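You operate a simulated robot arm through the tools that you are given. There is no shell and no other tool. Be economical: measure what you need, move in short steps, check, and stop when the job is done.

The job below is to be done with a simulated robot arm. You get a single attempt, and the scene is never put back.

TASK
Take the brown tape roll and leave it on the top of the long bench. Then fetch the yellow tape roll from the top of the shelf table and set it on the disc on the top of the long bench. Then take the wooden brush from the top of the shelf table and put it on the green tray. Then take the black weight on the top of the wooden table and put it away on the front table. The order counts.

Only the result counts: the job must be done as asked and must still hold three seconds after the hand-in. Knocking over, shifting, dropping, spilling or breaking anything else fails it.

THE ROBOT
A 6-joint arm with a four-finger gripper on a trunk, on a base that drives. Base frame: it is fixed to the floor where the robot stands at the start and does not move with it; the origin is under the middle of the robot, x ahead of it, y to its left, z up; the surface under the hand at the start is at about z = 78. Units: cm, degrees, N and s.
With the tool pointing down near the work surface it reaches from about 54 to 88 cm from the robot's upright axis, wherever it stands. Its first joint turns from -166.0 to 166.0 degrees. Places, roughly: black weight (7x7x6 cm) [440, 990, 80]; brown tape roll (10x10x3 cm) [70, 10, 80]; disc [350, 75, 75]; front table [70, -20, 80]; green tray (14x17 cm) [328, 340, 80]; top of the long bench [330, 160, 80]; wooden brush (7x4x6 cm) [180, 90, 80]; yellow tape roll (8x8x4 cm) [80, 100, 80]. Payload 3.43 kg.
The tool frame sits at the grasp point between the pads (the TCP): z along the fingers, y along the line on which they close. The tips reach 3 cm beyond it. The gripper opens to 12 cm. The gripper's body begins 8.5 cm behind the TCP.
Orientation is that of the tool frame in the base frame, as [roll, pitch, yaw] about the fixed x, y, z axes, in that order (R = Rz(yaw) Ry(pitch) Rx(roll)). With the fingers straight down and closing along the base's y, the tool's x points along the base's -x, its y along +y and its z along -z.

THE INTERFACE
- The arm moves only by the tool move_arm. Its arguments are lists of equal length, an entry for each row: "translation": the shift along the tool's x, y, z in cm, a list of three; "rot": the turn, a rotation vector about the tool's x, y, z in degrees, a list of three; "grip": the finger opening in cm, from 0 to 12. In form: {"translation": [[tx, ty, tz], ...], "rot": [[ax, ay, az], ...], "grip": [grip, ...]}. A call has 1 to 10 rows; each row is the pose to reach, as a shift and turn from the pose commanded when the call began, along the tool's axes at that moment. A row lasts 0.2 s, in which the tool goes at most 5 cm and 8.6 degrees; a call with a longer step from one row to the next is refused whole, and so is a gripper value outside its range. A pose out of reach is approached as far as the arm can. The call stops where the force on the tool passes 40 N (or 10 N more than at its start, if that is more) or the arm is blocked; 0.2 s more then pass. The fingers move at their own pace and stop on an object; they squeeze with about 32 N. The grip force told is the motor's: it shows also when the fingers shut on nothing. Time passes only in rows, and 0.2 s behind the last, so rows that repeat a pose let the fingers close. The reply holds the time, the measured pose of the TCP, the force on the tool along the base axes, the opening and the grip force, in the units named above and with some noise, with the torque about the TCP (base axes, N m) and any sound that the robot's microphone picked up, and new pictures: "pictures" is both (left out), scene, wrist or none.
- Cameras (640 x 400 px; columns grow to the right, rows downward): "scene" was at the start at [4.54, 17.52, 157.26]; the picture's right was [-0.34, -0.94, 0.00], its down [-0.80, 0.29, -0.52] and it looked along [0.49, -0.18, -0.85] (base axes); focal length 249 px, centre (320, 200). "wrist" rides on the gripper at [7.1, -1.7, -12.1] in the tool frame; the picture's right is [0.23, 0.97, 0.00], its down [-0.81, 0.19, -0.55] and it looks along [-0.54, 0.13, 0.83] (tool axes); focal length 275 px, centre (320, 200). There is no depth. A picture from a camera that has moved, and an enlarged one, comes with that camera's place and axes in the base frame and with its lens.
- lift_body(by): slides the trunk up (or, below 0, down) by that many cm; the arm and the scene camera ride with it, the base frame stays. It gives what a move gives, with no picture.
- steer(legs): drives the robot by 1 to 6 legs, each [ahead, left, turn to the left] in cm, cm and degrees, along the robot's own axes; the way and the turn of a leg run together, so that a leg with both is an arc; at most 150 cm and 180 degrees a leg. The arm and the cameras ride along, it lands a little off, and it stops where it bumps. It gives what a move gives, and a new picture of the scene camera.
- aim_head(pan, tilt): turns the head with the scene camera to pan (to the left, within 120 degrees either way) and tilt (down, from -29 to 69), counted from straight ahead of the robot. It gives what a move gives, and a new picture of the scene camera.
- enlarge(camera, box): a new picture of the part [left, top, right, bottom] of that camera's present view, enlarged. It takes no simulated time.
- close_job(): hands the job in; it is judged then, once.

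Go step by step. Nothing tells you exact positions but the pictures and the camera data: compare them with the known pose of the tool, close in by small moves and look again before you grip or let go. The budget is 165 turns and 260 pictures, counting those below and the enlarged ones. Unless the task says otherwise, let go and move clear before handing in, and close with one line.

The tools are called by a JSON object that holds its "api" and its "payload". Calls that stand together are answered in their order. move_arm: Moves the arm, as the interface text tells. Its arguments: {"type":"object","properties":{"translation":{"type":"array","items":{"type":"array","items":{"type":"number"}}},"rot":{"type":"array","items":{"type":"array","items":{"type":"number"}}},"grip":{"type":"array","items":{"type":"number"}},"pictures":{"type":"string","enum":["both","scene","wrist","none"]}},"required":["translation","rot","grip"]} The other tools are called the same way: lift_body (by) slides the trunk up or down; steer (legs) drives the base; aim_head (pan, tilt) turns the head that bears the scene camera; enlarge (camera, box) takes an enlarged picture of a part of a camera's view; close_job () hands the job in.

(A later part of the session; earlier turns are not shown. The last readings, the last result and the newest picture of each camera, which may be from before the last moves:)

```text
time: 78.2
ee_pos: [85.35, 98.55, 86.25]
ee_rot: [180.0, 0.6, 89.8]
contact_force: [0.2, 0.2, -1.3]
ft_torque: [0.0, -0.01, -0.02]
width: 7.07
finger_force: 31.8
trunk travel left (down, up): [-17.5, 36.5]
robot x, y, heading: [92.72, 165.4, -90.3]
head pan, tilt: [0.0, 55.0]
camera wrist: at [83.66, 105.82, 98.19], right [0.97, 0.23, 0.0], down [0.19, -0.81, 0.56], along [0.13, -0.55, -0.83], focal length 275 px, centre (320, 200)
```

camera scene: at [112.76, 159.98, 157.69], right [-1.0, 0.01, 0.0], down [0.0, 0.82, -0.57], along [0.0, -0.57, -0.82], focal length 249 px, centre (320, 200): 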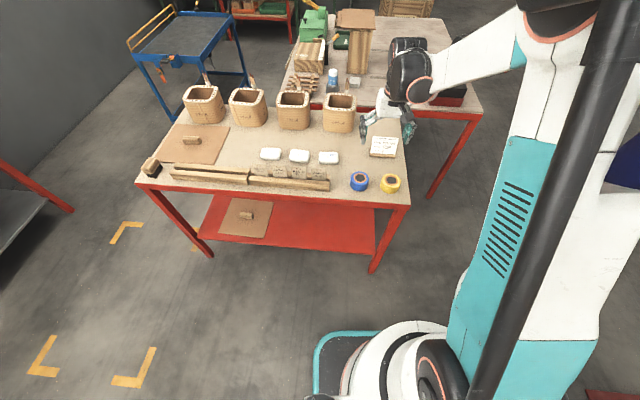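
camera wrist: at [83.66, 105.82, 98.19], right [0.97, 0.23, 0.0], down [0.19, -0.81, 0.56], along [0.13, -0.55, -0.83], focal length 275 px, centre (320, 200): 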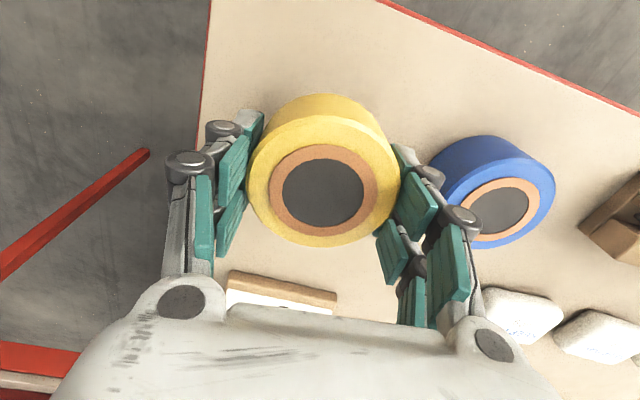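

The yellow roll is held. I raise it, turn back and drive along the corridor to the disc end of the bench.

{"api": "move_arm", "payload": {"translation": [[0, 0, -5], [0, 0, -10], [0, 0, -15], [0, 0, -19], [0, 0, -19]], "rot": [[0, 0, 0], [0, 0, 0], [0, 0, 0], [0, 0, 0], [0, 0, 0]], "grip": [5, 5, 5, 5, 5], "pictures": "none"}}

{"api": "steer", "payload": {"legs": [[0, 0, 90], [142, -8, 0], [0, -80, 0]]}}

{"api": "aim_head", "payload": {"pan": 0, "tilt": 40}}

{"api": "enlarge", "payload": {"camera": "wrist", "box": [0, 0, 640, 400]}}

```text
time: 79.4
ee_pos: [85.32, 98.79, 105.15]
ee_rot: [179.9, 0.7, 89.8]
contact_force: [0.0, 0.3, -1.7]
ft_torque: [-0.04, 0.01, 0.03]
width: 7.02
finger_force: 31.7
trunk travel left (down, up): [-17.5, 36.5]
robot x, y, heading: [93.19, 165.62, -90.3]
head pan, tilt: [0.0, 55.0]
```

```text
time: 94.1
ee_pos: [299.92, 66.81, 105.21]
ee_rot: [179.9, 0.6, 179.2]
contact_force: [-0.5, -1.2, -0.9]
ft_torque: [-0.01, -0.01, 0.01]
width: 7.03
finger_force: 31.6
trunk travel left (down, up): [-17.5, 36.5]
robot x, y, heading: [233.14, 75.0, -0.9]
head pan, tilt: [0.0, 55.0]
camera scene: at [238.9, 94.63, 157.68], right [-0.01, -1.0, 0.0], down [-0.82, 0.01, -0.57], along [0.57, -0.01, -0.82], focal length 249 px, centre (320, 200)
```

scene: 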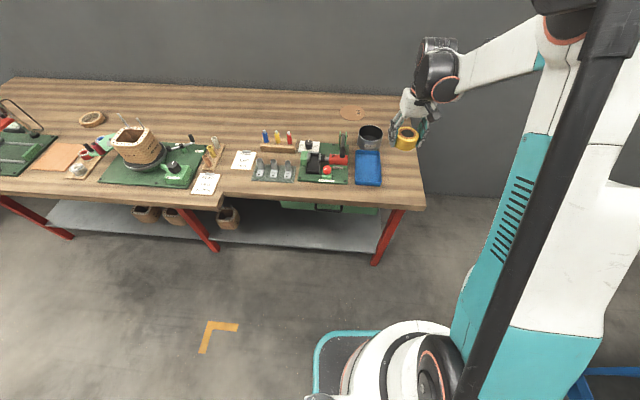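

```text
time: 94.9
ee_pos: [299.79, 66.77, 105.12]
ee_rot: [179.9, 0.5, 179.1]
contact_force: [0.3, 0.3, -0.4]
ft_torque: [-0.03, 0.01, -0.01]
width: 7.05
finger_force: 32.2
trunk travel left (down, up): [-17.5, 36.5]
robot x, y, heading: [233.42, 75.16, -0.9]
head pan, tilt: [0.0, 40.0]
camera scene: at [240.19, 94.62, 159.75], right [-0.01, -1.0, 0.0], down [-0.64, 0.01, -0.77], along [0.77, -0.01, -0.64], focal length 249 px, centre (320, 200)
```

scene: 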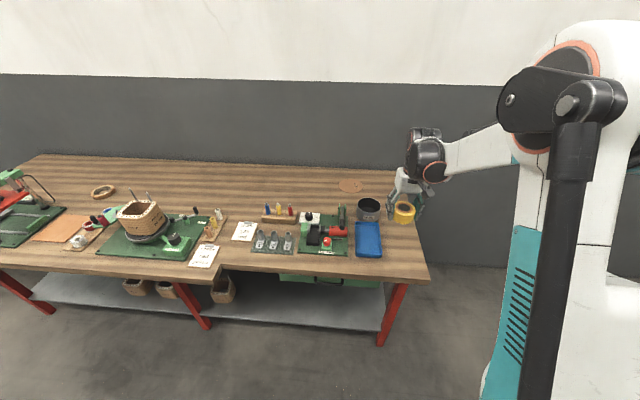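

```text
1.00 times, centred on (320, 200) of wrist (not enlarged: the box is as wide or as high as the picture)
camera zoom: at [292.6, 65.27, 117.16], right [-0.22, 0.98, 0.0], down [0.81, 0.18, 0.56], along [0.55, 0.12, -0.83], focal length 275 px, centre (320, 200)
```

zoom: 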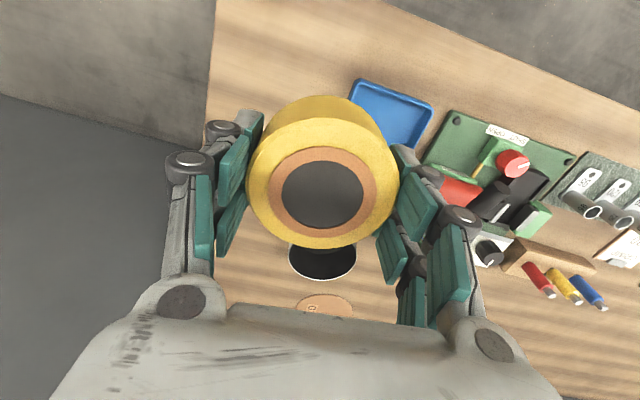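

The disc is at about [344.5, 77], behind the dark cup. I drive up closer to the bench and straighten the heading.

{"api": "steer", "payload": {"legs": [[27, 2, 0.9]]}}

```text
time: 96.8
ee_pos: [327.19, 69.35, 105.17]
ee_rot: [180.0, 0.6, 179.8]
contact_force: [0.0, 0.3, -1.1]
ft_torque: [0.01, 0.02, 0.02]
width: 7.01
finger_force: 31.7
trunk travel left (down, up): [-17.5, 36.5]
robot x, y, heading: [260.1, 76.59, -0.0]
head pan, tilt: [0.0, 40.0]
camera scene: at [267.17, 96.46, 159.75], right [0.0, -1.0, 0.0], down [-0.64, 0.0, -0.77], along [0.77, 0.0, -0.64], focal length 249 px, centre (320, 200)
```

scene: 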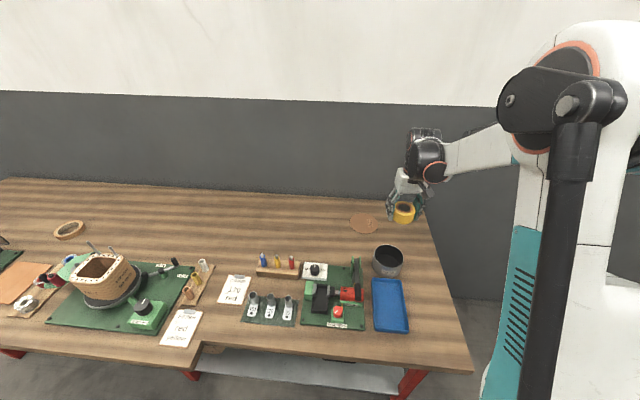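

Now I move the roll over the disc at the present height and look.

{"api": "move_arm", "payload": {"translation": [[-4.5, 2, 0], [-9, 4, 0], [-13.3, 6, 0], [-17.3, 7.7, 0], [-17.3, 7.7, 4], [-17.3, 7.7, 4]], "rot": [[0, 0, 0], [0, 0, 0], [0, 0, 0], [0, 0, 0], [0, 0, 0], [0, 0, 0]], "grip": [5, 5, 5, 5, 5, 5]}}

{"api": "enlarge", "payload": {"camera": "scene", "box": [300, 170, 460, 270]}}

```text
time: 98.2
ee_pos: [344.6, 77.16, 101.21]
ee_rot: [-179.9, 0.6, 179.8]
contact_force: [0.1, -0.2, -0.8]
ft_torque: [-0.02, -0.04, 0.01]
width: 7.04
finger_force: 32.2
trunk travel left (down, up): [-17.5, 36.5]
robot x, y, heading: [260.63, 76.59, -0.2]
head pan, tilt: [0.0, 40.0]
camera scene: at [267.14, 96.46, 159.76], right [0.0, -1.0, 0.0], down [-0.64, 0.0, -0.77], along [0.77, 0.0, -0.64], focal length 249 px, centre (320, 200)
camera wrist: at [337.31, 75.5, 113.26], right [-0.23, 0.97, 0.0], down [0.81, 0.19, 0.56], along [0.55, 0.13, -0.83], focal length 275 px, centre (320, 200)
```

scene: 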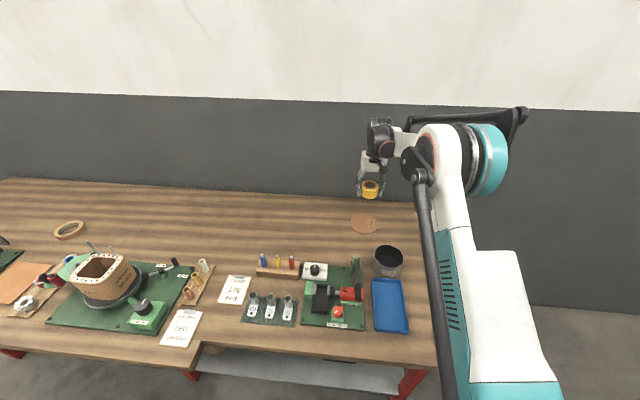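
wrist: 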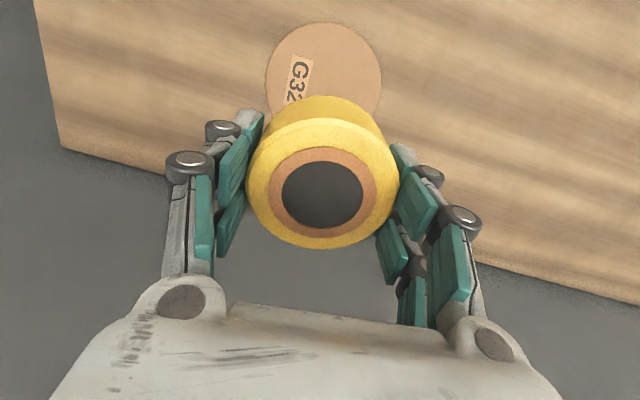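

```text
4.00 times, centred on (380, 220) of scene
camera zoom: at [267.14, 96.46, 159.76], right [0.0, -1.0, 0.0], down [-0.64, 0.0, -0.77], along [0.77, 0.0, -0.64], focal length 997 px, centre (80, 120)
```

zoom: 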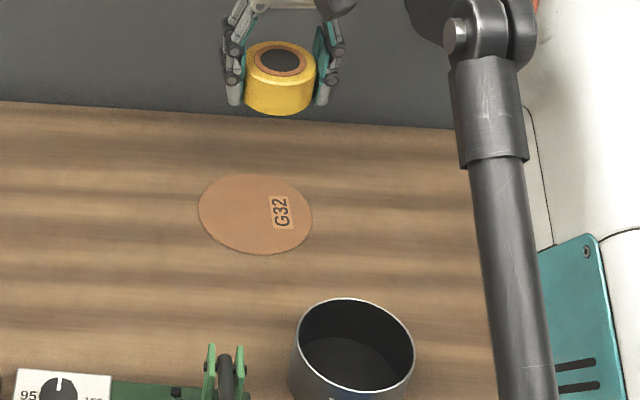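

The disc centre reads about [344.3, 77.1] and the roll is right above it. I lower to near contact.

{"api": "move_arm", "payload": {"translation": [[0, 0, 4.5], [0, 0, 9], [0, 0, 12], [0, 0, 12]], "rot": [[0, 0, 0], [0, 0, 0], [0, 0, 0], [0, 0, 0]], "grip": [5, 5, 5, 5], "pictures": "wrist"}}

{"api": "enlarge", "payload": {"camera": "scene", "box": [300, 170, 460, 270]}}

```text
time: 99.2
ee_pos: [344.5, 77.07, 89.2]
ee_rot: [-180.0, 0.7, 179.9]
contact_force: [-0.2, 0.8, -1.0]
ft_torque: [-0.01, 0.02, 0.0]
width: 7.03
finger_force: 31.9
trunk travel left (down, up): [-17.5, 36.5]
robot x, y, heading: [260.46, 76.62, -0.1]
head pan, tilt: [0.0, 40.0]
camera wrist: at [337.31, 75.42, 101.21], right [-0.23, 0.97, 0.0], down [0.81, 0.19, 0.56], along [0.55, 0.13, -0.83], focal length 275 px, centre (320, 200)
```

wrist: 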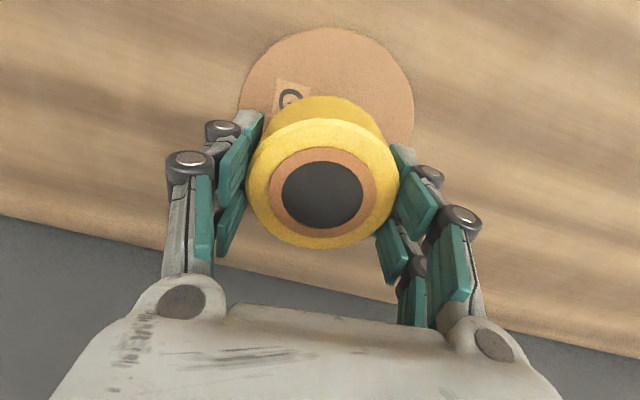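

```text
4.00 times, centred on (380, 220) of scene
camera zoom: at [267.16, 96.47, 159.75], right [0.0, -1.0, 0.0], down [-0.64, 0.0, -0.77], along [0.77, 0.0, -0.64], focal length 997 px, centre (80, 120)
```

zoom: 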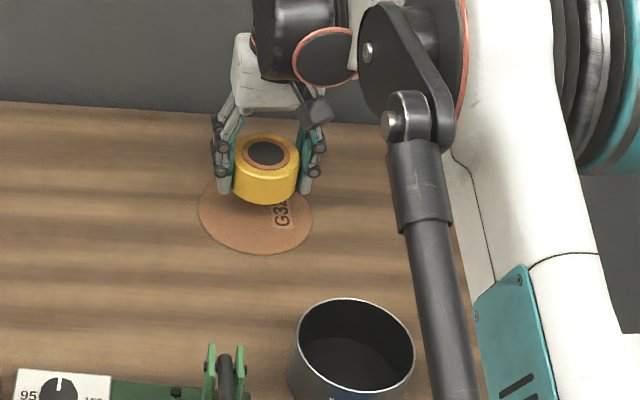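

The two views bracket the disc centre around the tool position, so the roll will land well inside it. I lower in small steps to contact.

{"api": "move_arm", "payload": {"translation": [[0, 0, 1], [0, 0, 2], [0, 0, 2.6], [0, 0, 3.1], [0, 0, 3.5], [0, 0, 3.9], [0, 0, 4.3], [0, 0, 4.7], [0, 0, 5.1], [0, 0, 5.4]], "rot": [[0, 0, 0], [0, 0, 0], [0, 0, 0], [0, 0, 0], [0, 0, 0], [0, 0, 0], [0, 0, 0], [0, 0, 0], [0, 0, 0], [0, 0, 0]], "grip": [5, 5, 5, 5, 5, 5, 5, 5, 5, 5], "pictures": "none"}}

{"api": "enlarge", "payload": {"camera": "scene", "box": [300, 170, 460, 270]}}

```text
time: 101.2
ee_pos: [344.68, 77.05, 84.94]
ee_rot: [179.9, 0.7, 179.8]
contact_force: [-2.0, -1.4, 20.5]
ft_torque: [0.02, 0.32, -0.01]
width: 7.05
finger_force: 31.9
trunk travel left (down, up): [-17.5, 36.5]
robot x, y, heading: [260.33, 76.62, -0.3]
head pan, tilt: [0.0, 40.0]
stopped in row 9: the force on the tool passed its limit at 46 N (the readings are from after the stop); the commanded pose is now the measured one
```

```text
4.00 times, centred on (380, 220) of scene
camera zoom: at [266.86, 96.46, 159.78], right [0.0, -1.0, 0.0], down [-0.64, 0.0, -0.77], along [0.77, 0.0, -0.64], focal length 997 px, centre (80, 120)
```

zoom: 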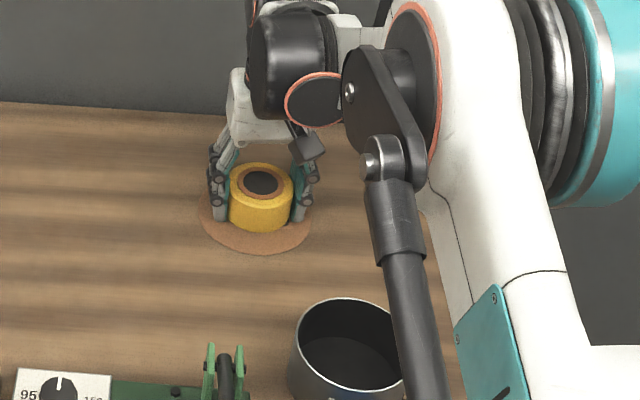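

The roll stands on the disc, nicely centred. I release and lift.

{"api": "move_arm", "payload": {"translation": [[0, 0, -0.2], [0, 0, -0.2], [0, 0, -0.2], [0, 0, -4], [0, 0, -8], [0, 0, -13], [0, 0, -18], [0, 0, -21], [4, 0, -21], [8, 0, -21]], "rot": [[0, 0, 0], [0, 0, 0], [0, 0, 0], [0, 0, 0], [0, 0, 0], [0, 0, 0], [0, 0, 0], [0, 0, 0], [0, 0, 0], [0, 0, 0]], "grip": [8, 11, 11, 11, 11, 11, 11, 11, 11, 11], "pictures": "both"}}

```text
time: 103.4
ee_pos: [336.55, 77.01, 105.71]
ee_rot: [180.0, 0.8, 179.8]
contact_force: [0.4, 0.1, -0.4]
ft_torque: [0.02, -0.02, 0.0]
width: 11.02
finger_force: 0.1
trunk travel left (down, up): [-17.5, 36.5]
robot x, y, heading: [260.75, 76.83, -0.0]
head pan, tilt: [0.0, 40.0]
camera scene: at [267.04, 96.47, 159.76], right [0.0, -1.0, 0.0], down [-0.64, 0.0, -0.77], along [0.77, 0.0, -0.64], focal length 249 px, centre (320, 200)
camera wrist: at [329.23, 75.42, 117.62], right [-0.23, 0.97, 0.0], down [0.8, 0.19, 0.56], along [0.55, 0.13, -0.83], focal length 275 px, centre (320, 200)
```

scene: 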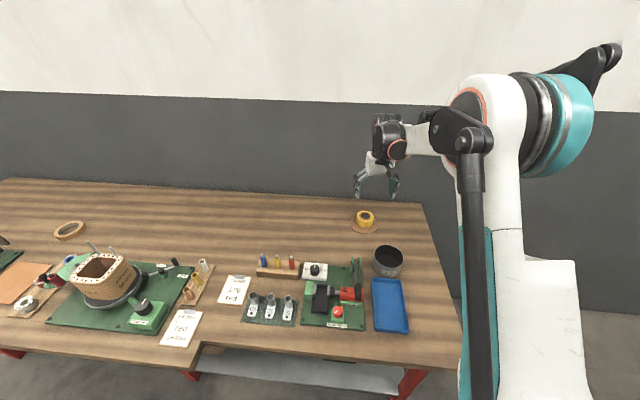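
wrist: 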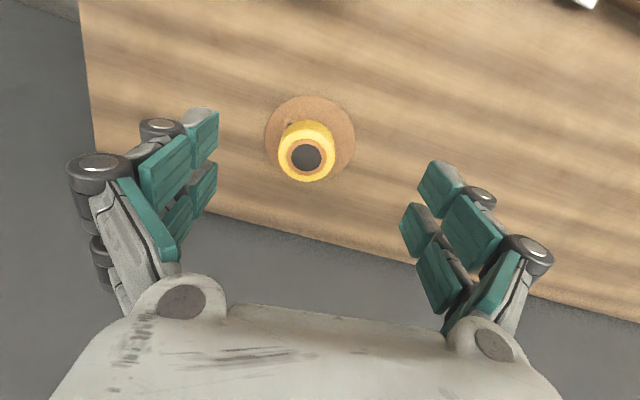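

The yellow roll sits on the disc. Next is the brush, near [181, 91] at the bench-side end of the shelf table; I pull in the arm, back off and turn around to face it.

{"api": "move_arm", "payload": {"translation": [[4, 0, 0], [8, 0, 0], [12, 0, 0], [12, 0, 0]], "rot": [[0, 0, 0], [0, 0, 0], [0, 0, 0], [0, 0, 0]], "grip": [11, 11, 11, 11], "pictures": "none"}}

{"api": "steer", "payload": {"legs": [[-14, 15, 0], [0, 0, 180]]}}

{"api": "enlarge", "payload": {"camera": "wrist", "box": [0, 0, 640, 400]}}

```text
time: 104.4
ee_pos: [324.56, 77.09, 105.45]
ee_rot: [180.0, 0.7, 180.0]
contact_force: [-0.3, 0.4, 0.7]
ft_torque: [0.01, -0.05, -0.05]
width: 10.99
finger_force: 0.1
trunk travel left (down, up): [-17.5, 36.5]
robot x, y, heading: [260.43, 76.75, -0.1]
head pan, tilt: [0.0, 40.0]
```

```text
time: 113.4
ee_pos: [182.37, 89.45, 105.47]
ee_rot: [-180.0, 0.7, 1.4]
contact_force: [0.1, -0.7, 0.7]
ft_torque: [-0.01, 0.02, 0.02]
width: 11.0
finger_force: 0.1
trunk travel left (down, up): [-17.5, 36.5]
robot x, y, heading: [246.49, 91.42, -178.7]
head pan, tilt: [0.0, 40.0]
camera scene: at [240.59, 71.47, 159.75], right [-0.02, 1.0, 0.0], down [0.64, 0.02, -0.77], along [-0.77, -0.02, -0.64], focal length 249 px, centre (320, 200)
```

scene: 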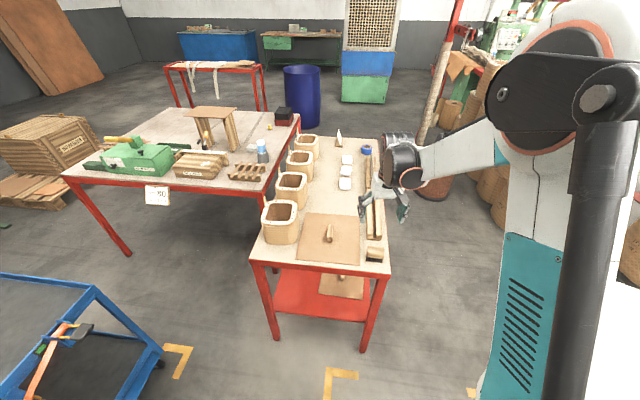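

```text
1.00 times, centred on (320, 200) of wrist (not enlarged: the box is as wide or as high as the picture)
camera zoom: at [189.69, 91.51, 117.45], right [0.25, -0.97, 0.0], down [-0.8, -0.21, 0.56], along [-0.55, -0.14, -0.83], focal length 275 px, centre (320, 200)
```

zoom: 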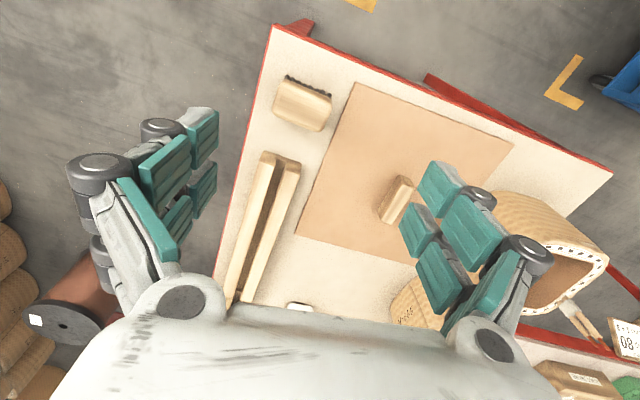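

The brush is at wrist pixel (303, 103). I enlarge it to read its shape and angle.

{"api": "enlarge", "payload": {"camera": "wrist", "box": [240, 50, 400, 150]}}

{"api": "enlarge", "payload": {"camera": "scene", "box": [320, 210, 420, 272]}}

```text
4.00 times, centred on (320, 100) of wrist
camera zoom: at [189.69, 91.51, 117.45], right [0.25, -0.97, 0.0], down [-0.8, -0.21, 0.56], along [-0.55, -0.14, -0.83], focal length 1101 px, centre (320, 600)
```

zoom: 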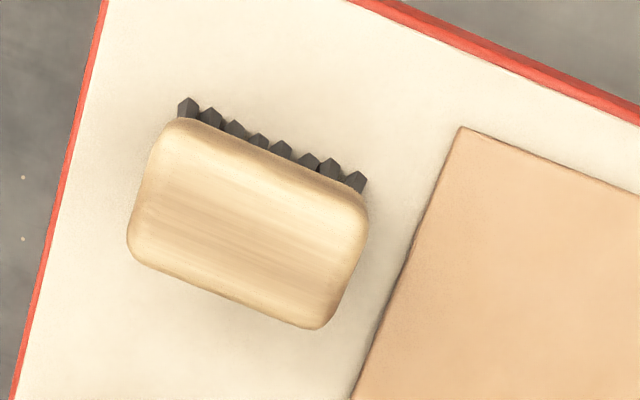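

```text
6.40 times, centred on (370, 241) of scene
camera zoom: at [240.59, 71.47, 159.75], right [-0.02, 1.0, 0.0], down [0.64, 0.02, -0.77], along [-0.77, -0.02, -0.64], focal length 1596 px, centre (0, -62)
```

zoom: 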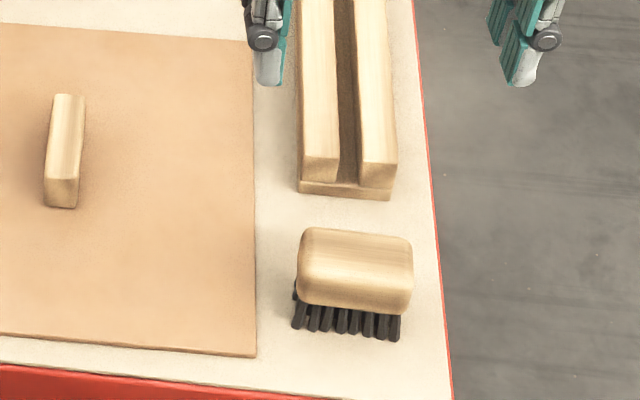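

The brush lies with its long side along y, centred at about [180, 91.1], its top near z=84.5. The fingers already close along y, so I move over it and partly down.

{"api": "move_arm", "payload": {"translation": [[-2.3, -1.6, 0], [-2.3, -1.6, 5], [-2.3, -1.6, 10], [-2.3, -1.6, 14], [-2.3, -1.6, 14]], "rot": [[0, 0, 0], [0, 0, 0], [0, 0, 0], [0, 0, 0], [0, 0, 0]], "grip": [10.5, 10.5, 10.5, 10.5, 10.5], "pictures": "both"}}

```text
time: 114.6
ee_pos: [179.92, 91.28, 91.32]
ee_rot: [-180.0, 0.7, 1.4]
contact_force: [-1.0, -0.5, -0.6]
ft_torque: [-0.02, -0.03, 0.04]
width: 10.5
finger_force: 0.1
trunk travel left (down, up): [-17.5, 36.5]
robot x, y, heading: [246.65, 91.74, -178.5]
head pan, tilt: [0.0, 40.0]
camera scene: at [240.56, 71.47, 159.76], right [-0.02, 1.0, 0.0], down [0.64, 0.02, -0.77], along [-0.77, -0.02, -0.64], focal length 249 px, centre (320, 200)
camera wrist: at [187.21, 93.1, 103.37], right [0.25, -0.97, 0.0], down [-0.8, -0.21, 0.56], along [-0.54, -0.14, -0.83], focal length 275 px, centre (320, 200)
```

scene: 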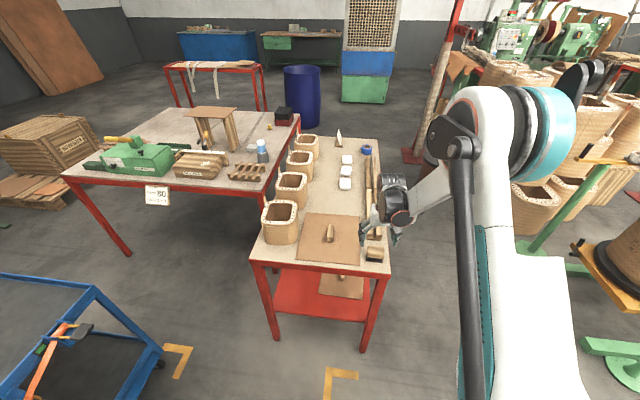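
wrist: 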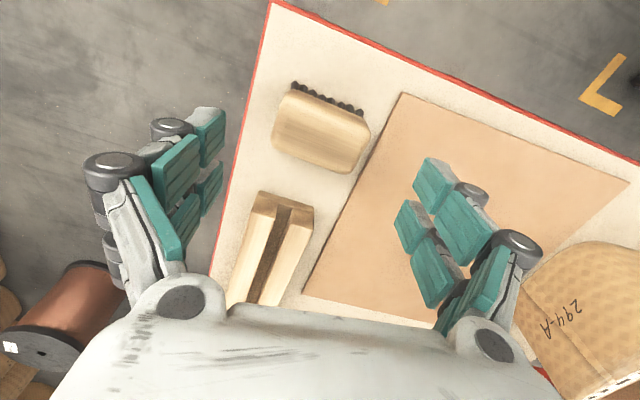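

The alignment holds ([180.5, 91.2]). I go down to the block's height and close.

{"api": "move_arm", "payload": {"translation": [[0.4, 0, 4], [0.4, 0, 7], [0.4, 0, 8], [0.4, 0, 8], [0.4, 0, 8], [0.4, 0, 8], [0.4, 0, 8]], "rot": [[0, 0, 0], [0, 0, 0], [0, 0, 0], [0, 0, 0], [0, 0, 0], [0, 0, 0], [0, 0, 0]], "grip": [10.5, 10.5, 10.5, 8.5, 6, 5, 5], "pictures": "both"}}

```text
time: 116.2
ee_pos: [180.27, 91.04, 83.5]
ee_rot: [-180.0, 0.7, 1.4]
contact_force: [0.5, 0.3, 1.9]
ft_torque: [0.02, -0.01, -0.03]
width: 6.94
finger_force: 32.3
trunk travel left (down, up): [-17.5, 36.5]
robot x, y, heading: [246.42, 91.87, -178.5]
head pan, tilt: [0.0, 40.0]
camera scene: at [240.6, 71.47, 159.75], right [-0.02, 1.0, 0.0], down [0.64, 0.02, -0.77], along [-0.77, -0.02, -0.64], focal length 249 px, centre (320, 200)
camera wrist: at [187.56, 93.07, 95.43], right [0.25, -0.97, 0.0], down [-0.8, -0.21, 0.56], along [-0.55, -0.14, -0.83], focal length 275 px, centre (320, 200)
```

scene: 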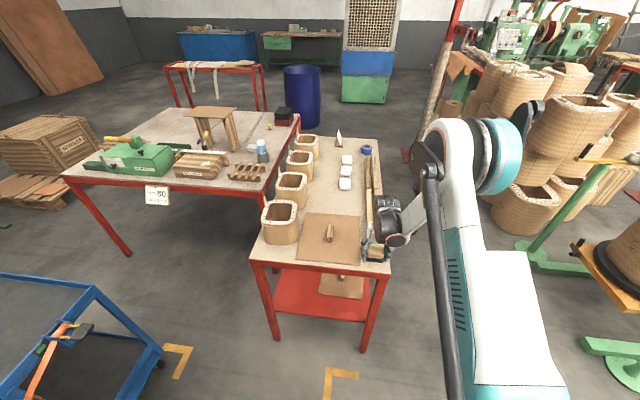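
wrist: 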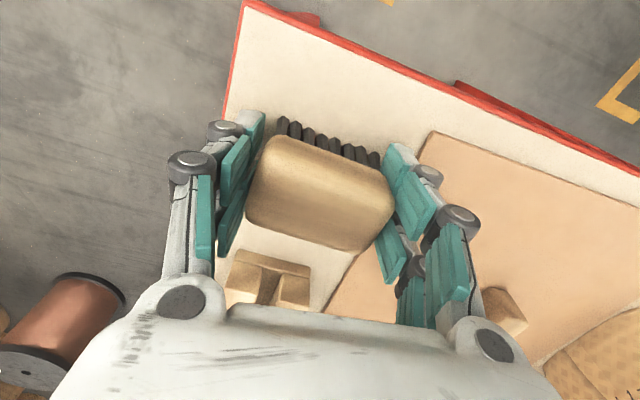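

The brush is gripped at 6.94 cm. I lift it and check.

{"api": "move_arm", "payload": {"translation": [[0, 0, -1.5], [0, 0, -5], [0, 0, -10], [0, 0, -15], [0, 0, -20], [0, 0, -22], [0, 0, -22]], "rot": [[0, 0, 0], [0, 0, 0], [0, 0, 0], [0, 0, 0], [0, 0, 0], [0, 0, 0], [0, 0, 0]], "grip": [5, 5, 5, 5, 5, 5, 5], "pictures": "wrist"}}

```text
time: 117.8
ee_pos: [180.49, 91.01, 105.36]
ee_rot: [-180.0, 0.7, 1.5]
contact_force: [-0.7, 0.2, -0.9]
ft_torque: [-0.01, -0.02, 0.01]
width: 6.91
finger_force: 32.3
trunk travel left (down, up): [-17.5, 36.5]
robot x, y, heading: [246.56, 91.82, -178.7]
head pan, tilt: [0.0, 40.0]
camera wrist: at [187.75, 93.04, 117.49], right [0.25, -0.97, 0.0], down [-0.8, -0.21, 0.56], along [-0.55, -0.14, -0.83], focal length 275 px, centre (320, 200)
```

wrist: 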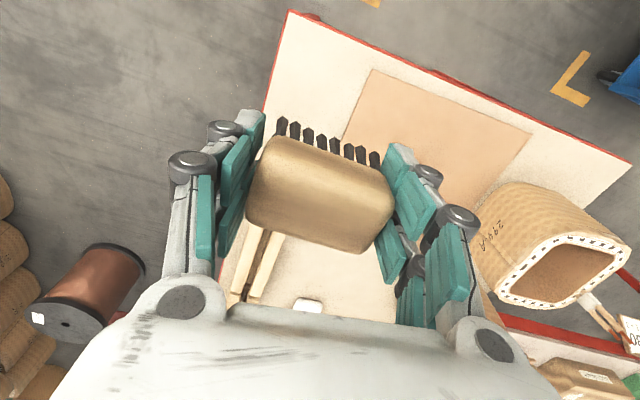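

The brush is securely held. I turn to face +y and look along the aisle toward the green tray.

{"api": "steer", "payload": {"legs": [[0, 0, -91.3]]}}

{"api": "aim_head", "payload": {"pan": 0, "tilt": 30}}

```text
time: 122.0
ee_pos: [246.98, 157.83, 105.5]
ee_rot: [180.0, 0.7, -89.6]
contact_force: [0.5, -0.3, -0.9]
ft_torque: [0.01, 0.04, 0.02]
width: 6.84
finger_force: 31.8
trunk travel left (down, up): [-17.5, 36.5]
robot x, y, heading: [246.68, 91.6, 90.2]
head pan, tilt: [0.0, 40.0]
camera scene: at [226.59, 98.05, 159.75], right [1.0, 0.01, 0.0], down [0.0, -0.64, -0.77], along [0.0, 0.77, -0.64], focal length 249 px, centre (320, 200)
```

scene: 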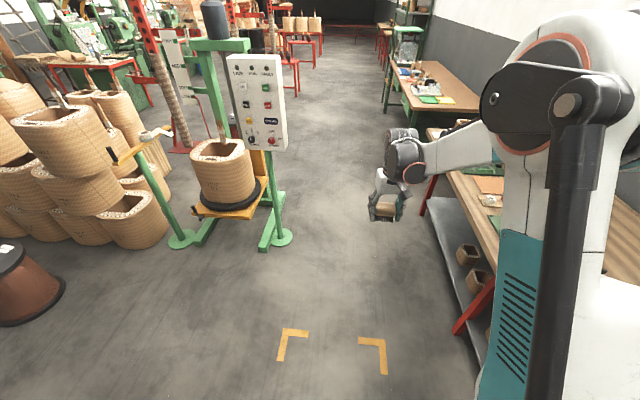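

```text
time: 122.8
ee_pos: [247.0, 157.76, 105.45]
ee_rot: [-180.0, 0.7, -89.6]
contact_force: [0.6, -0.4, -0.5]
ft_torque: [0.02, -0.02, 0.01]
width: 6.8
finger_force: 31.9
trunk travel left (down, up): [-17.5, 36.5]
robot x, y, heading: [246.59, 91.95, 90.1]
head pan, tilt: [0.0, 30.0]
camera scene: at [226.59, 98.59, 161.28], right [1.0, 0.01, 0.0], down [0.0, -0.5, -0.87], along [-0.01, 0.87, -0.5], focal length 249 px, centre (320, 200)
```

scene: 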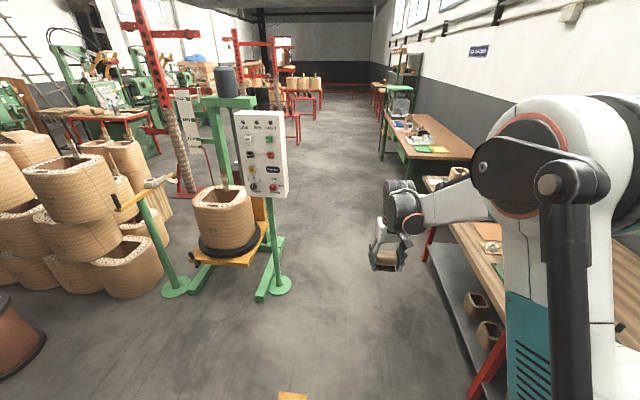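

The aisle is clear: the green tray is on the next table at about [328, 343]. I drive up the aisle and turn to face it.

{"api": "steer", "payload": {"legs": [[120, -4, 0], [120, 0, 0], [0, 0, -90]]}}

{"api": "aim_head", "payload": {"pan": 0, "tilt": 45}}

{"api": "enlarge", "payload": {"camera": "wrist", "box": [0, 0, 640, 400]}}

```text
time: 138.3
ee_pos: [313.5, 331.1, 105.44]
ee_rot: [-180.0, 0.7, -178.8]
contact_force: [-0.5, 0.1, -0.9]
ft_torque: [0.01, -0.01, 0.03]
width: 6.45
finger_force: 31.7
trunk travel left (down, up): [-17.5, 36.5]
robot x, y, heading: [247.51, 330.71, 1.0]
head pan, tilt: [0.0, 30.0]
camera scene: at [254.26, 350.68, 161.29], right [0.02, -1.0, 0.0], down [-0.5, -0.01, -0.87], along [0.87, 0.02, -0.5], focal length 249 px, centre (320, 200)
```

scene: 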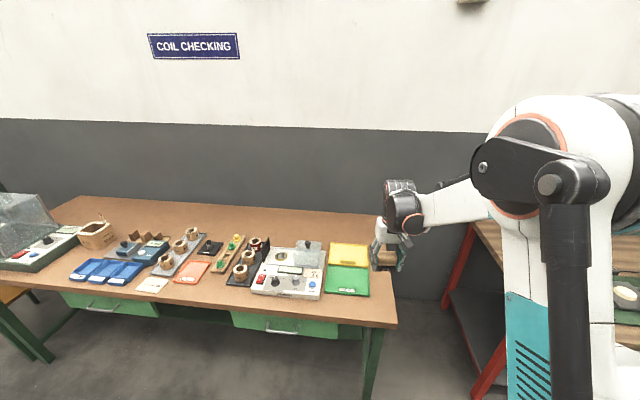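

```text
time: 139.1
ee_pos: [313.33, 331.11, 105.39]
ee_rot: [180.0, 0.6, -178.8]
contact_force: [0.5, 0.1, -0.7]
ft_torque: [0.0, 0.04, 0.0]
width: 6.46
finger_force: 31.9
trunk travel left (down, up): [-17.5, 36.5]
robot x, y, heading: [247.35, 330.77, 0.7]
head pan, tilt: [0.0, 45.0]
camera scene: at [253.35, 350.66, 159.03], right [0.02, -1.0, 0.0], down [-0.71, -0.01, -0.71], along [0.71, 0.01, -0.71], focal length 249 px, centre (320, 200)
```

scene: 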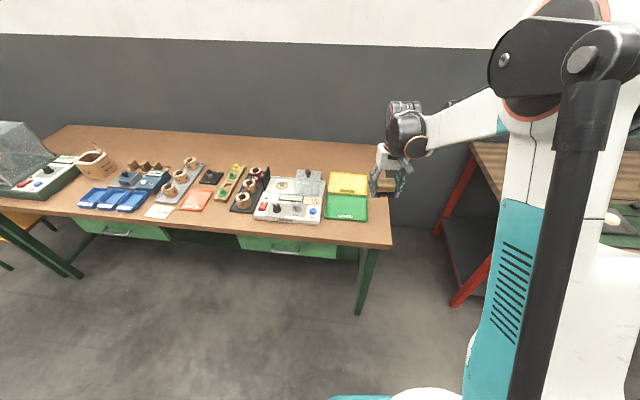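

```text
1.00 times, centred on (320, 200) of wrist (not enlarged: the box is as wide or as high as the picture)
camera zoom: at [306.26, 329.29, 117.46], right [-0.25, 0.97, 0.0], down [0.8, 0.21, 0.56], along [0.55, 0.14, -0.83], focal length 275 px, centre (320, 200)
```

zoom: 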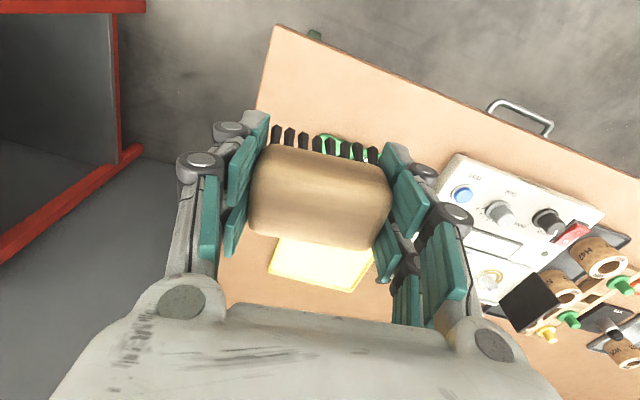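

The tray centre reads about [327.5, 340]; the white meter begins at y≈350. I move over the tray and go down part-way.

{"api": "move_arm", "payload": {"translation": [[-4.2, 2.5, 0], [-8.4, 5, 0], [-12, 7.2, 0], [-14.3, 8.5, 0], [-14.3, 8.5, 4], [-14.3, 8.5, 8], [-14.3, 8.5, 8]], "rot": [[0, 0, 0], [0, 0, 0], [0, 0, 0], [0, 0, 0], [0, 0, 0], [0, 0, 0], [0, 0, 0]], "grip": [5, 5, 5, 5, 5, 5, 5], "pictures": "wrist"}}

{"api": "enlarge", "payload": {"camera": "scene", "box": [260, 130, 420, 230]}}

```text
time: 140.7
ee_pos: [327.71, 339.83, 97.56]
ee_rot: [-180.0, 0.7, -178.8]
contact_force: [0.1, -0.8, -1.2]
ft_torque: [0.01, 0.04, 0.01]
width: 6.44
finger_force: 31.9
trunk travel left (down, up): [-17.5, 36.5]
robot x, y, heading: [246.97, 330.52, 1.0]
head pan, tilt: [0.0, 45.0]
camera wrist: at [320.43, 338.11, 109.63], right [-0.25, 0.97, 0.0], down [0.8, 0.21, 0.56], along [0.55, 0.14, -0.83], focal length 275 px, centre (320, 200)
```

wrist: 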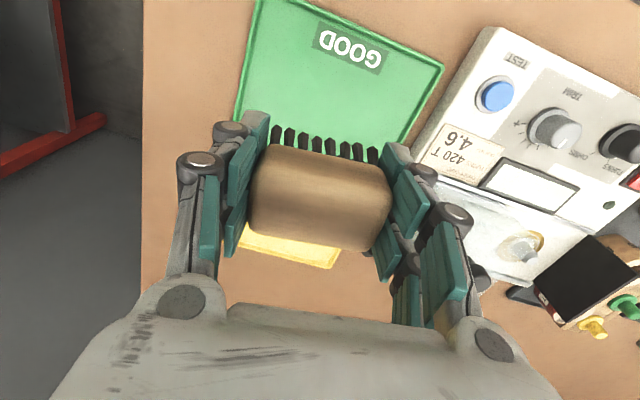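

```text
4.00 times, centred on (340, 180) of scene
camera zoom: at [253.38, 350.68, 159.03], right [0.02, -1.0, 0.0], down [-0.71, -0.01, -0.71], along [0.71, 0.01, -0.71], focal length 997 px, centre (240, 280)
```

zoom: 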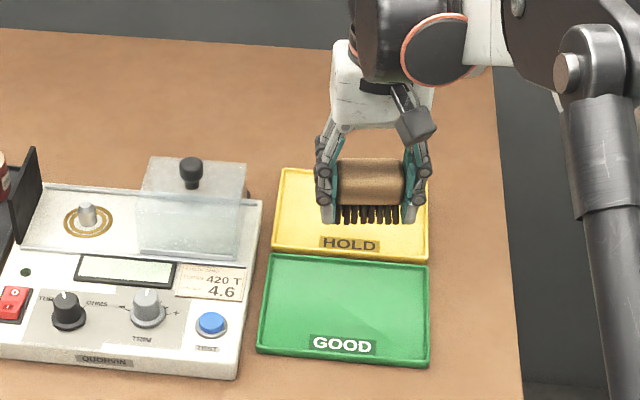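

The tray centre refines to about [328.5, 340.7]. I shift slightly and lower to just above it.

{"api": "move_arm", "payload": {"translation": [[-0.8, 0.8, 3], [-0.8, 0.8, 6], [-0.8, 0.8, 9], [-0.8, 0.8, 9]], "rot": [[0, 0, 0], [0, 0, 0], [0, 0, 0], [0, 0, 0]], "grip": [5, 5, 5, 5], "pictures": "none"}}

{"api": "enlarge", "payload": {"camera": "scene", "box": [260, 130, 420, 230]}}

```text
time: 141.7
ee_pos: [328.65, 340.79, 88.69]
ee_rot: [-180.0, 0.7, -178.9]
contact_force: [1.0, 0.0, -0.9]
ft_torque: [0.0, 0.01, 0.0]
width: 6.43
finger_force: 32.1
trunk travel left (down, up): [-17.5, 36.5]
robot x, y, heading: [247.39, 330.5, 1.2]
head pan, tilt: [0.0, 45.0]
```

```text
4.00 times, centred on (340, 180) of scene
camera zoom: at [253.4, 350.67, 159.02], right [0.02, -1.0, 0.0], down [-0.71, -0.01, -0.71], along [0.71, 0.01, -0.71], focal length 997 px, centre (240, 280)
```

zoom: 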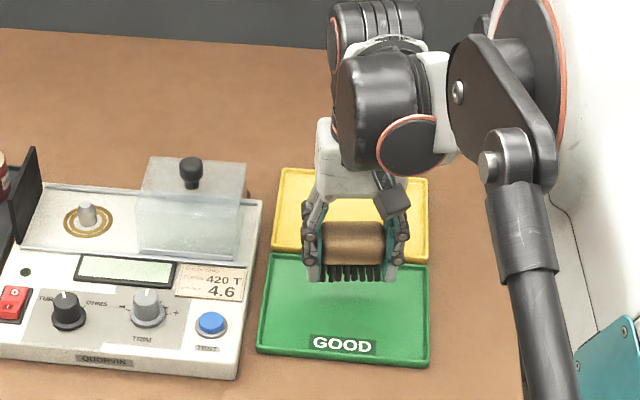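

It heads for the middle of the tray. I lower to contact in small steps.

{"api": "move_arm", "payload": {"translation": [[0, 0, 1], [0, 0, 2], [0, 0, 2.6], [0, 0, 3.1], [0, 0, 3.5], [0, 0, 3.9], [0, 0, 4.3], [0, 0, 4.7], [0, 0, 5.1], [0, 0, 5.5]], "rot": [[0, 0, 0], [0, 0, 0], [0, 0, 0], [0, 0, 0], [0, 0, 0], [0, 0, 0], [0, 0, 0], [0, 0, 0], [0, 0, 0], [0, 0, 0]], "grip": [5, 5, 5, 5, 5, 5, 5, 5, 5, 5], "pictures": "none"}}

{"api": "enlarge", "payload": {"camera": "scene", "box": [260, 130, 420, 230]}}

```text
time: 143.9
ee_pos: [328.54, 340.68, 83.25]
ee_rot: [180.0, 0.8, -178.8]
contact_force: [0.0, 0.3, 27.0]
ft_torque: [-0.06, -0.09, 0.03]
width: 6.49
finger_force: 32.0
trunk travel left (down, up): [-17.5, 36.5]
robot x, y, heading: [247.18, 330.68, 1.1]
head pan, tilt: [0.0, 45.0]
```

```text
4.00 times, centred on (340, 180) of scene
camera zoom: at [253.07, 350.64, 159.06], right [0.02, -1.0, 0.0], down [-0.71, -0.01, -0.71], along [0.71, 0.01, -0.71], focal length 997 px, centre (240, 280)
```

zoom: 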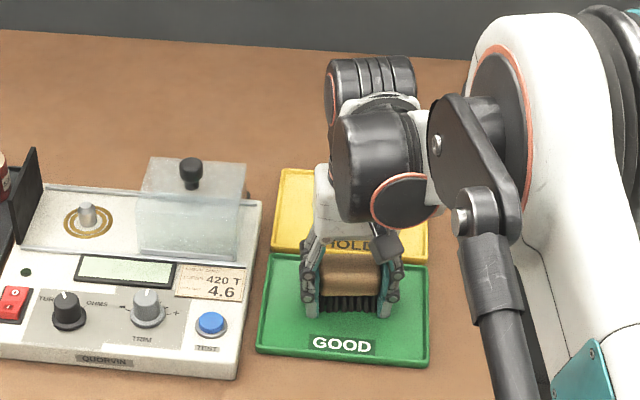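

The brush presses on the tray with 27 N. I release gently and lift straight up.

{"api": "move_arm", "payload": {"translation": [[0, 0, -0.2], [0, 0, -0.2], [0, 0, -0.2], [0, 0, -4], [0, 0, -8], [0, 0, -13], [0, 0, -18], [0, 0, -22], [4, 0, -22], [8, 0, -22]], "rot": [[0, 0, 0], [0, 0, 0], [0, 0, 0], [0, 0, 0], [0, 0, 0], [0, 0, 0], [0, 0, 0], [0, 0, 0], [0, 0, 0], [0, 0, 0]], "grip": [7.5, 9, 9, 9, 9, 9, 9, 9, 9, 9], "pictures": "wrist"}}

{"api": "enlarge", "payload": {"camera": "scene", "box": [260, 130, 420, 230]}}

```text
time: 146.1
ee_pos: [320.33, 340.51, 105.04]
ee_rot: [-179.9, 0.7, -178.8]
contact_force: [-0.7, 0.2, 0.2]
ft_torque: [-0.01, -0.01, 0.0]
width: 8.99
finger_force: 0.0
trunk travel left (down, up): [-17.5, 36.5]
robot x, y, heading: [247.47, 330.47, 1.2]
head pan, tilt: [0.0, 45.0]
camera wrist: at [313.09, 338.74, 117.07], right [-0.25, 0.97, 0.0], down [0.8, 0.21, 0.56], along [0.55, 0.14, -0.83], focal length 275 px, centre (320, 200)
```

wrist: 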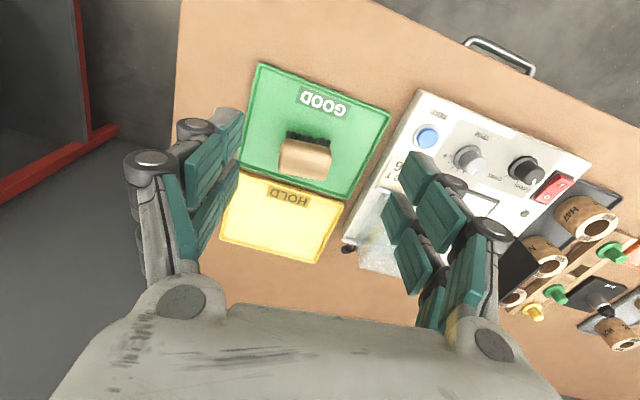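

```text
4.00 times, centred on (340, 180) of scene
camera zoom: at [253.27, 350.66, 159.03], right [0.02, -1.0, 0.0], down [-0.71, -0.01, -0.71], along [0.71, 0.01, -0.71], focal length 997 px, centre (240, 280)
```

zoom: 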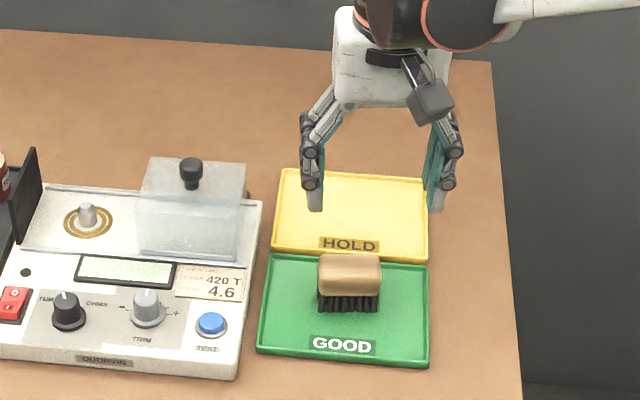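

The brush stands on the green tray. Next I go to the black weight far up the hall; I pull in the arm, turn to +y and look.

{"api": "move_arm", "payload": {"translation": [[4, -5, 0], [7, -9, 0], [7, -9, 0]], "rot": [[0, 0, 0], [0, 0, 0], [0, 0, 0]], "grip": [11, 11, 11], "pictures": "none"}}

{"api": "steer", "payload": {"legs": [[0, 0, 89]]}}

{"api": "aim_head", "payload": {"pan": 0, "tilt": 20}}

{"api": "aim_head", "payload": {"pan": -25, "tilt": 15}}

```text
refused: row 1 steps farther than a row can; nothing moved
```

```text
time: 150.3
ee_pos: [238.86, 403.73, 105.04]
ee_rot: [-179.9, 0.6, -90.0]
contact_force: [0.7, -0.1, -0.6]
ft_torque: [0.01, 0.02, 0.03]
width: 9.01
finger_force: 0.0
trunk travel left (down, up): [-17.5, 36.5]
robot x, y, heading: [247.34, 330.5, 90.2]
head pan, tilt: [0.0, 45.0]
camera scene: at [227.54, 336.67, 159.02], right [1.0, 0.0, 0.0], down [0.0, -0.71, -0.71], along [0.0, 0.71, -0.71], focal length 249 px, centre (320, 200)
```

scene: 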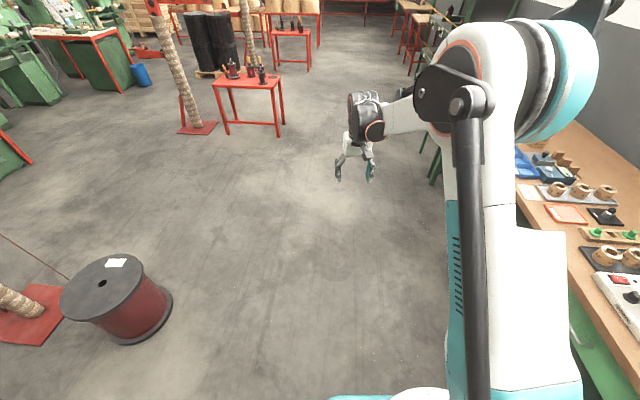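

```text
time: 151.2
ee_pos: [238.96, 403.78, 104.99]
ee_rot: [-180.0, 0.7, -89.9]
contact_force: [0.8, 0.1, -0.4]
ft_torque: [0.0, 0.03, -0.03]
width: 9.0
finger_force: 0.0
trunk travel left (down, up): [-17.5, 36.5]
robot x, y, heading: [247.47, 330.63, 90.0]
head pan, tilt: [0.0, 20.0]
camera scene: at [227.54, 337.85, 162.88], right [1.0, 0.0, 0.0], down [0.0, -0.34, -0.94], along [0.0, 0.94, -0.34], focal length 249 px, centre (320, 200)
```

scene: 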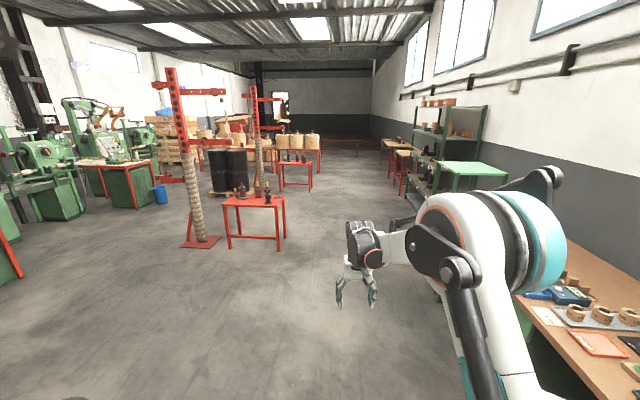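

```text
time: 152.1
ee_pos: [239.02, 403.88, 105.04]
ee_rot: [-180.0, 0.8, -90.0]
contact_force: [-0.1, 0.3, 0.6]
ft_torque: [0.01, -0.01, 0.02]
width: 8.99
finger_force: 0.0
trunk travel left (down, up): [-17.5, 36.5]
robot x, y, heading: [247.56, 330.66, 90.2]
head pan, tilt: [-25.0, 15.0]
camera scene: at [231.49, 337.02, 163.71], right [0.91, -0.42, 0.0], down [-0.11, -0.24, -0.97], along [0.41, 0.88, -0.26], focal length 249 px, centre (320, 200)
```

scene: 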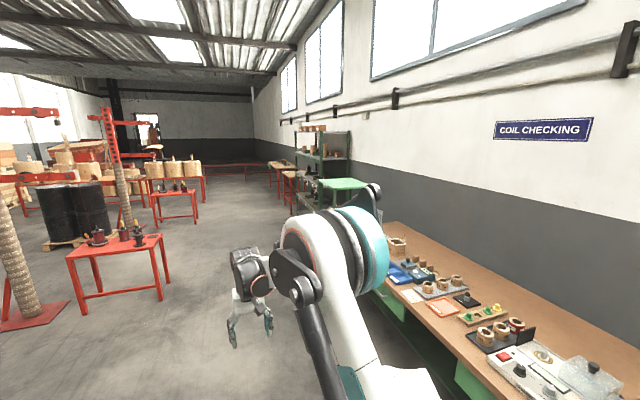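

The aisle at x≈250 is clear between the red tables (x<210) and the shelving (x>330). I drive ahead to y≈760 and look again.

{"api": "steer", "payload": {"legs": [[145, 0, 0], [145, 0, 0], [140, 0, 0]]}}

{"api": "aim_head", "payload": {"pan": -30, "tilt": 28}}

{"api": "aim_head", "payload": {"pan": 0, "tilt": 25}}

```text
time: 172.7
ee_pos: [233.8, 835.72, 105.14]
ee_rot: [-180.0, 0.7, -89.4]
contact_force: [0.0, 0.1, 0.4]
ft_torque: [0.0, 0.01, -0.03]
width: 9.01
finger_force: 0.1
trunk travel left (down, up): [-17.5, 36.5]
robot x, y, heading: [243.74, 762.76, 90.6]
head pan, tilt: [-25.0, 15.0]
camera scene: at [227.14, 768.84, 163.71], right [0.91, -0.41, 0.0], down [-0.11, -0.24, -0.97], along [0.4, 0.88, -0.26], focal length 249 px, centre (320, 200)
```

scene: 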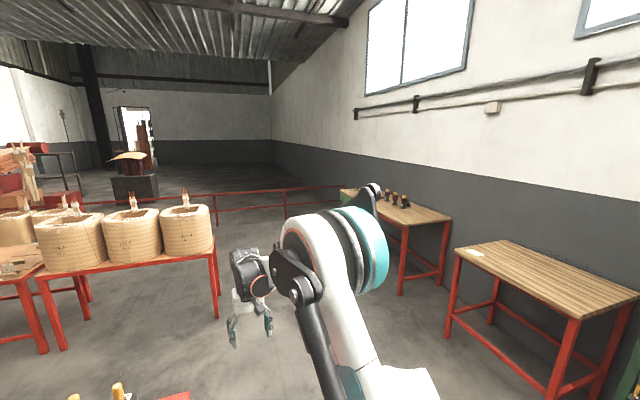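

```text
time: 173.5
ee_pos: [233.87, 835.68, 105.0]
ee_rot: [-179.9, 0.8, -89.3]
contact_force: [-0.1, 0.6, 0.2]
ft_torque: [-0.01, 0.02, -0.02]
width: 8.98
finger_force: 0.0
trunk travel left (down, up): [-17.5, 36.5]
robot x, y, heading: [243.21, 762.41, 90.7]
head pan, tilt: [-30.0, 28.0]
camera scene: at [227.76, 768.27, 161.61], right [0.87, -0.49, 0.0], down [-0.23, -0.41, -0.88], along [0.43, 0.77, -0.47], focal length 249 px, centre (320, 200)
```

scene: 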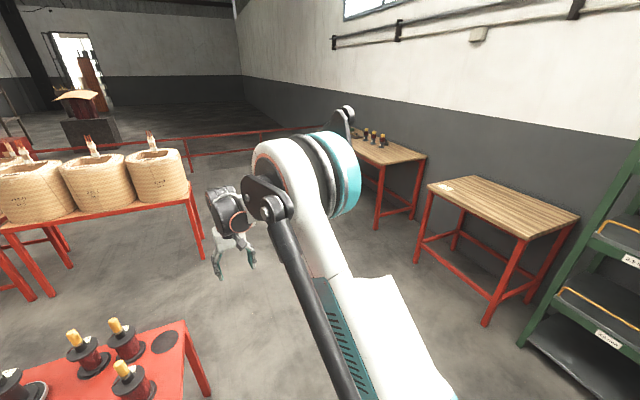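

```text
time: 174.4
ee_pos: [233.93, 835.67, 105.02]
ee_rot: [-180.0, 0.7, -89.3]
contact_force: [-0.1, -0.3, 0.3]
ft_torque: [0.01, 0.02, -0.01]
width: 9.0
finger_force: 0.1
trunk travel left (down, up): [-17.5, 36.5]
robot x, y, heading: [243.02, 762.68, 90.9]
head pan, tilt: [0.0, 25.0]
camera scene: at [223.19, 769.53, 162.08], right [1.0, 0.01, 0.0], down [0.0, -0.42, -0.91], along [-0.01, 0.91, -0.42], focal length 249 px, centre (320, 200)
```

scene: 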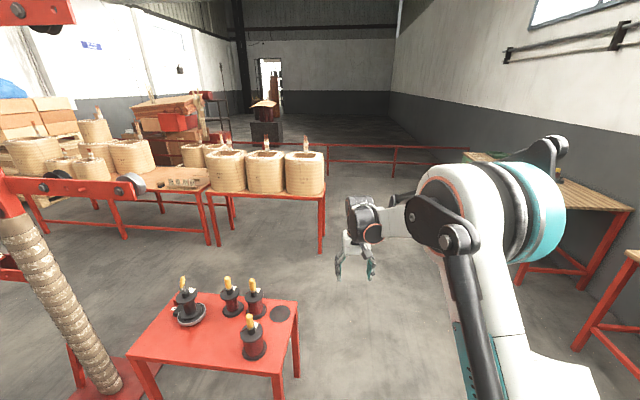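

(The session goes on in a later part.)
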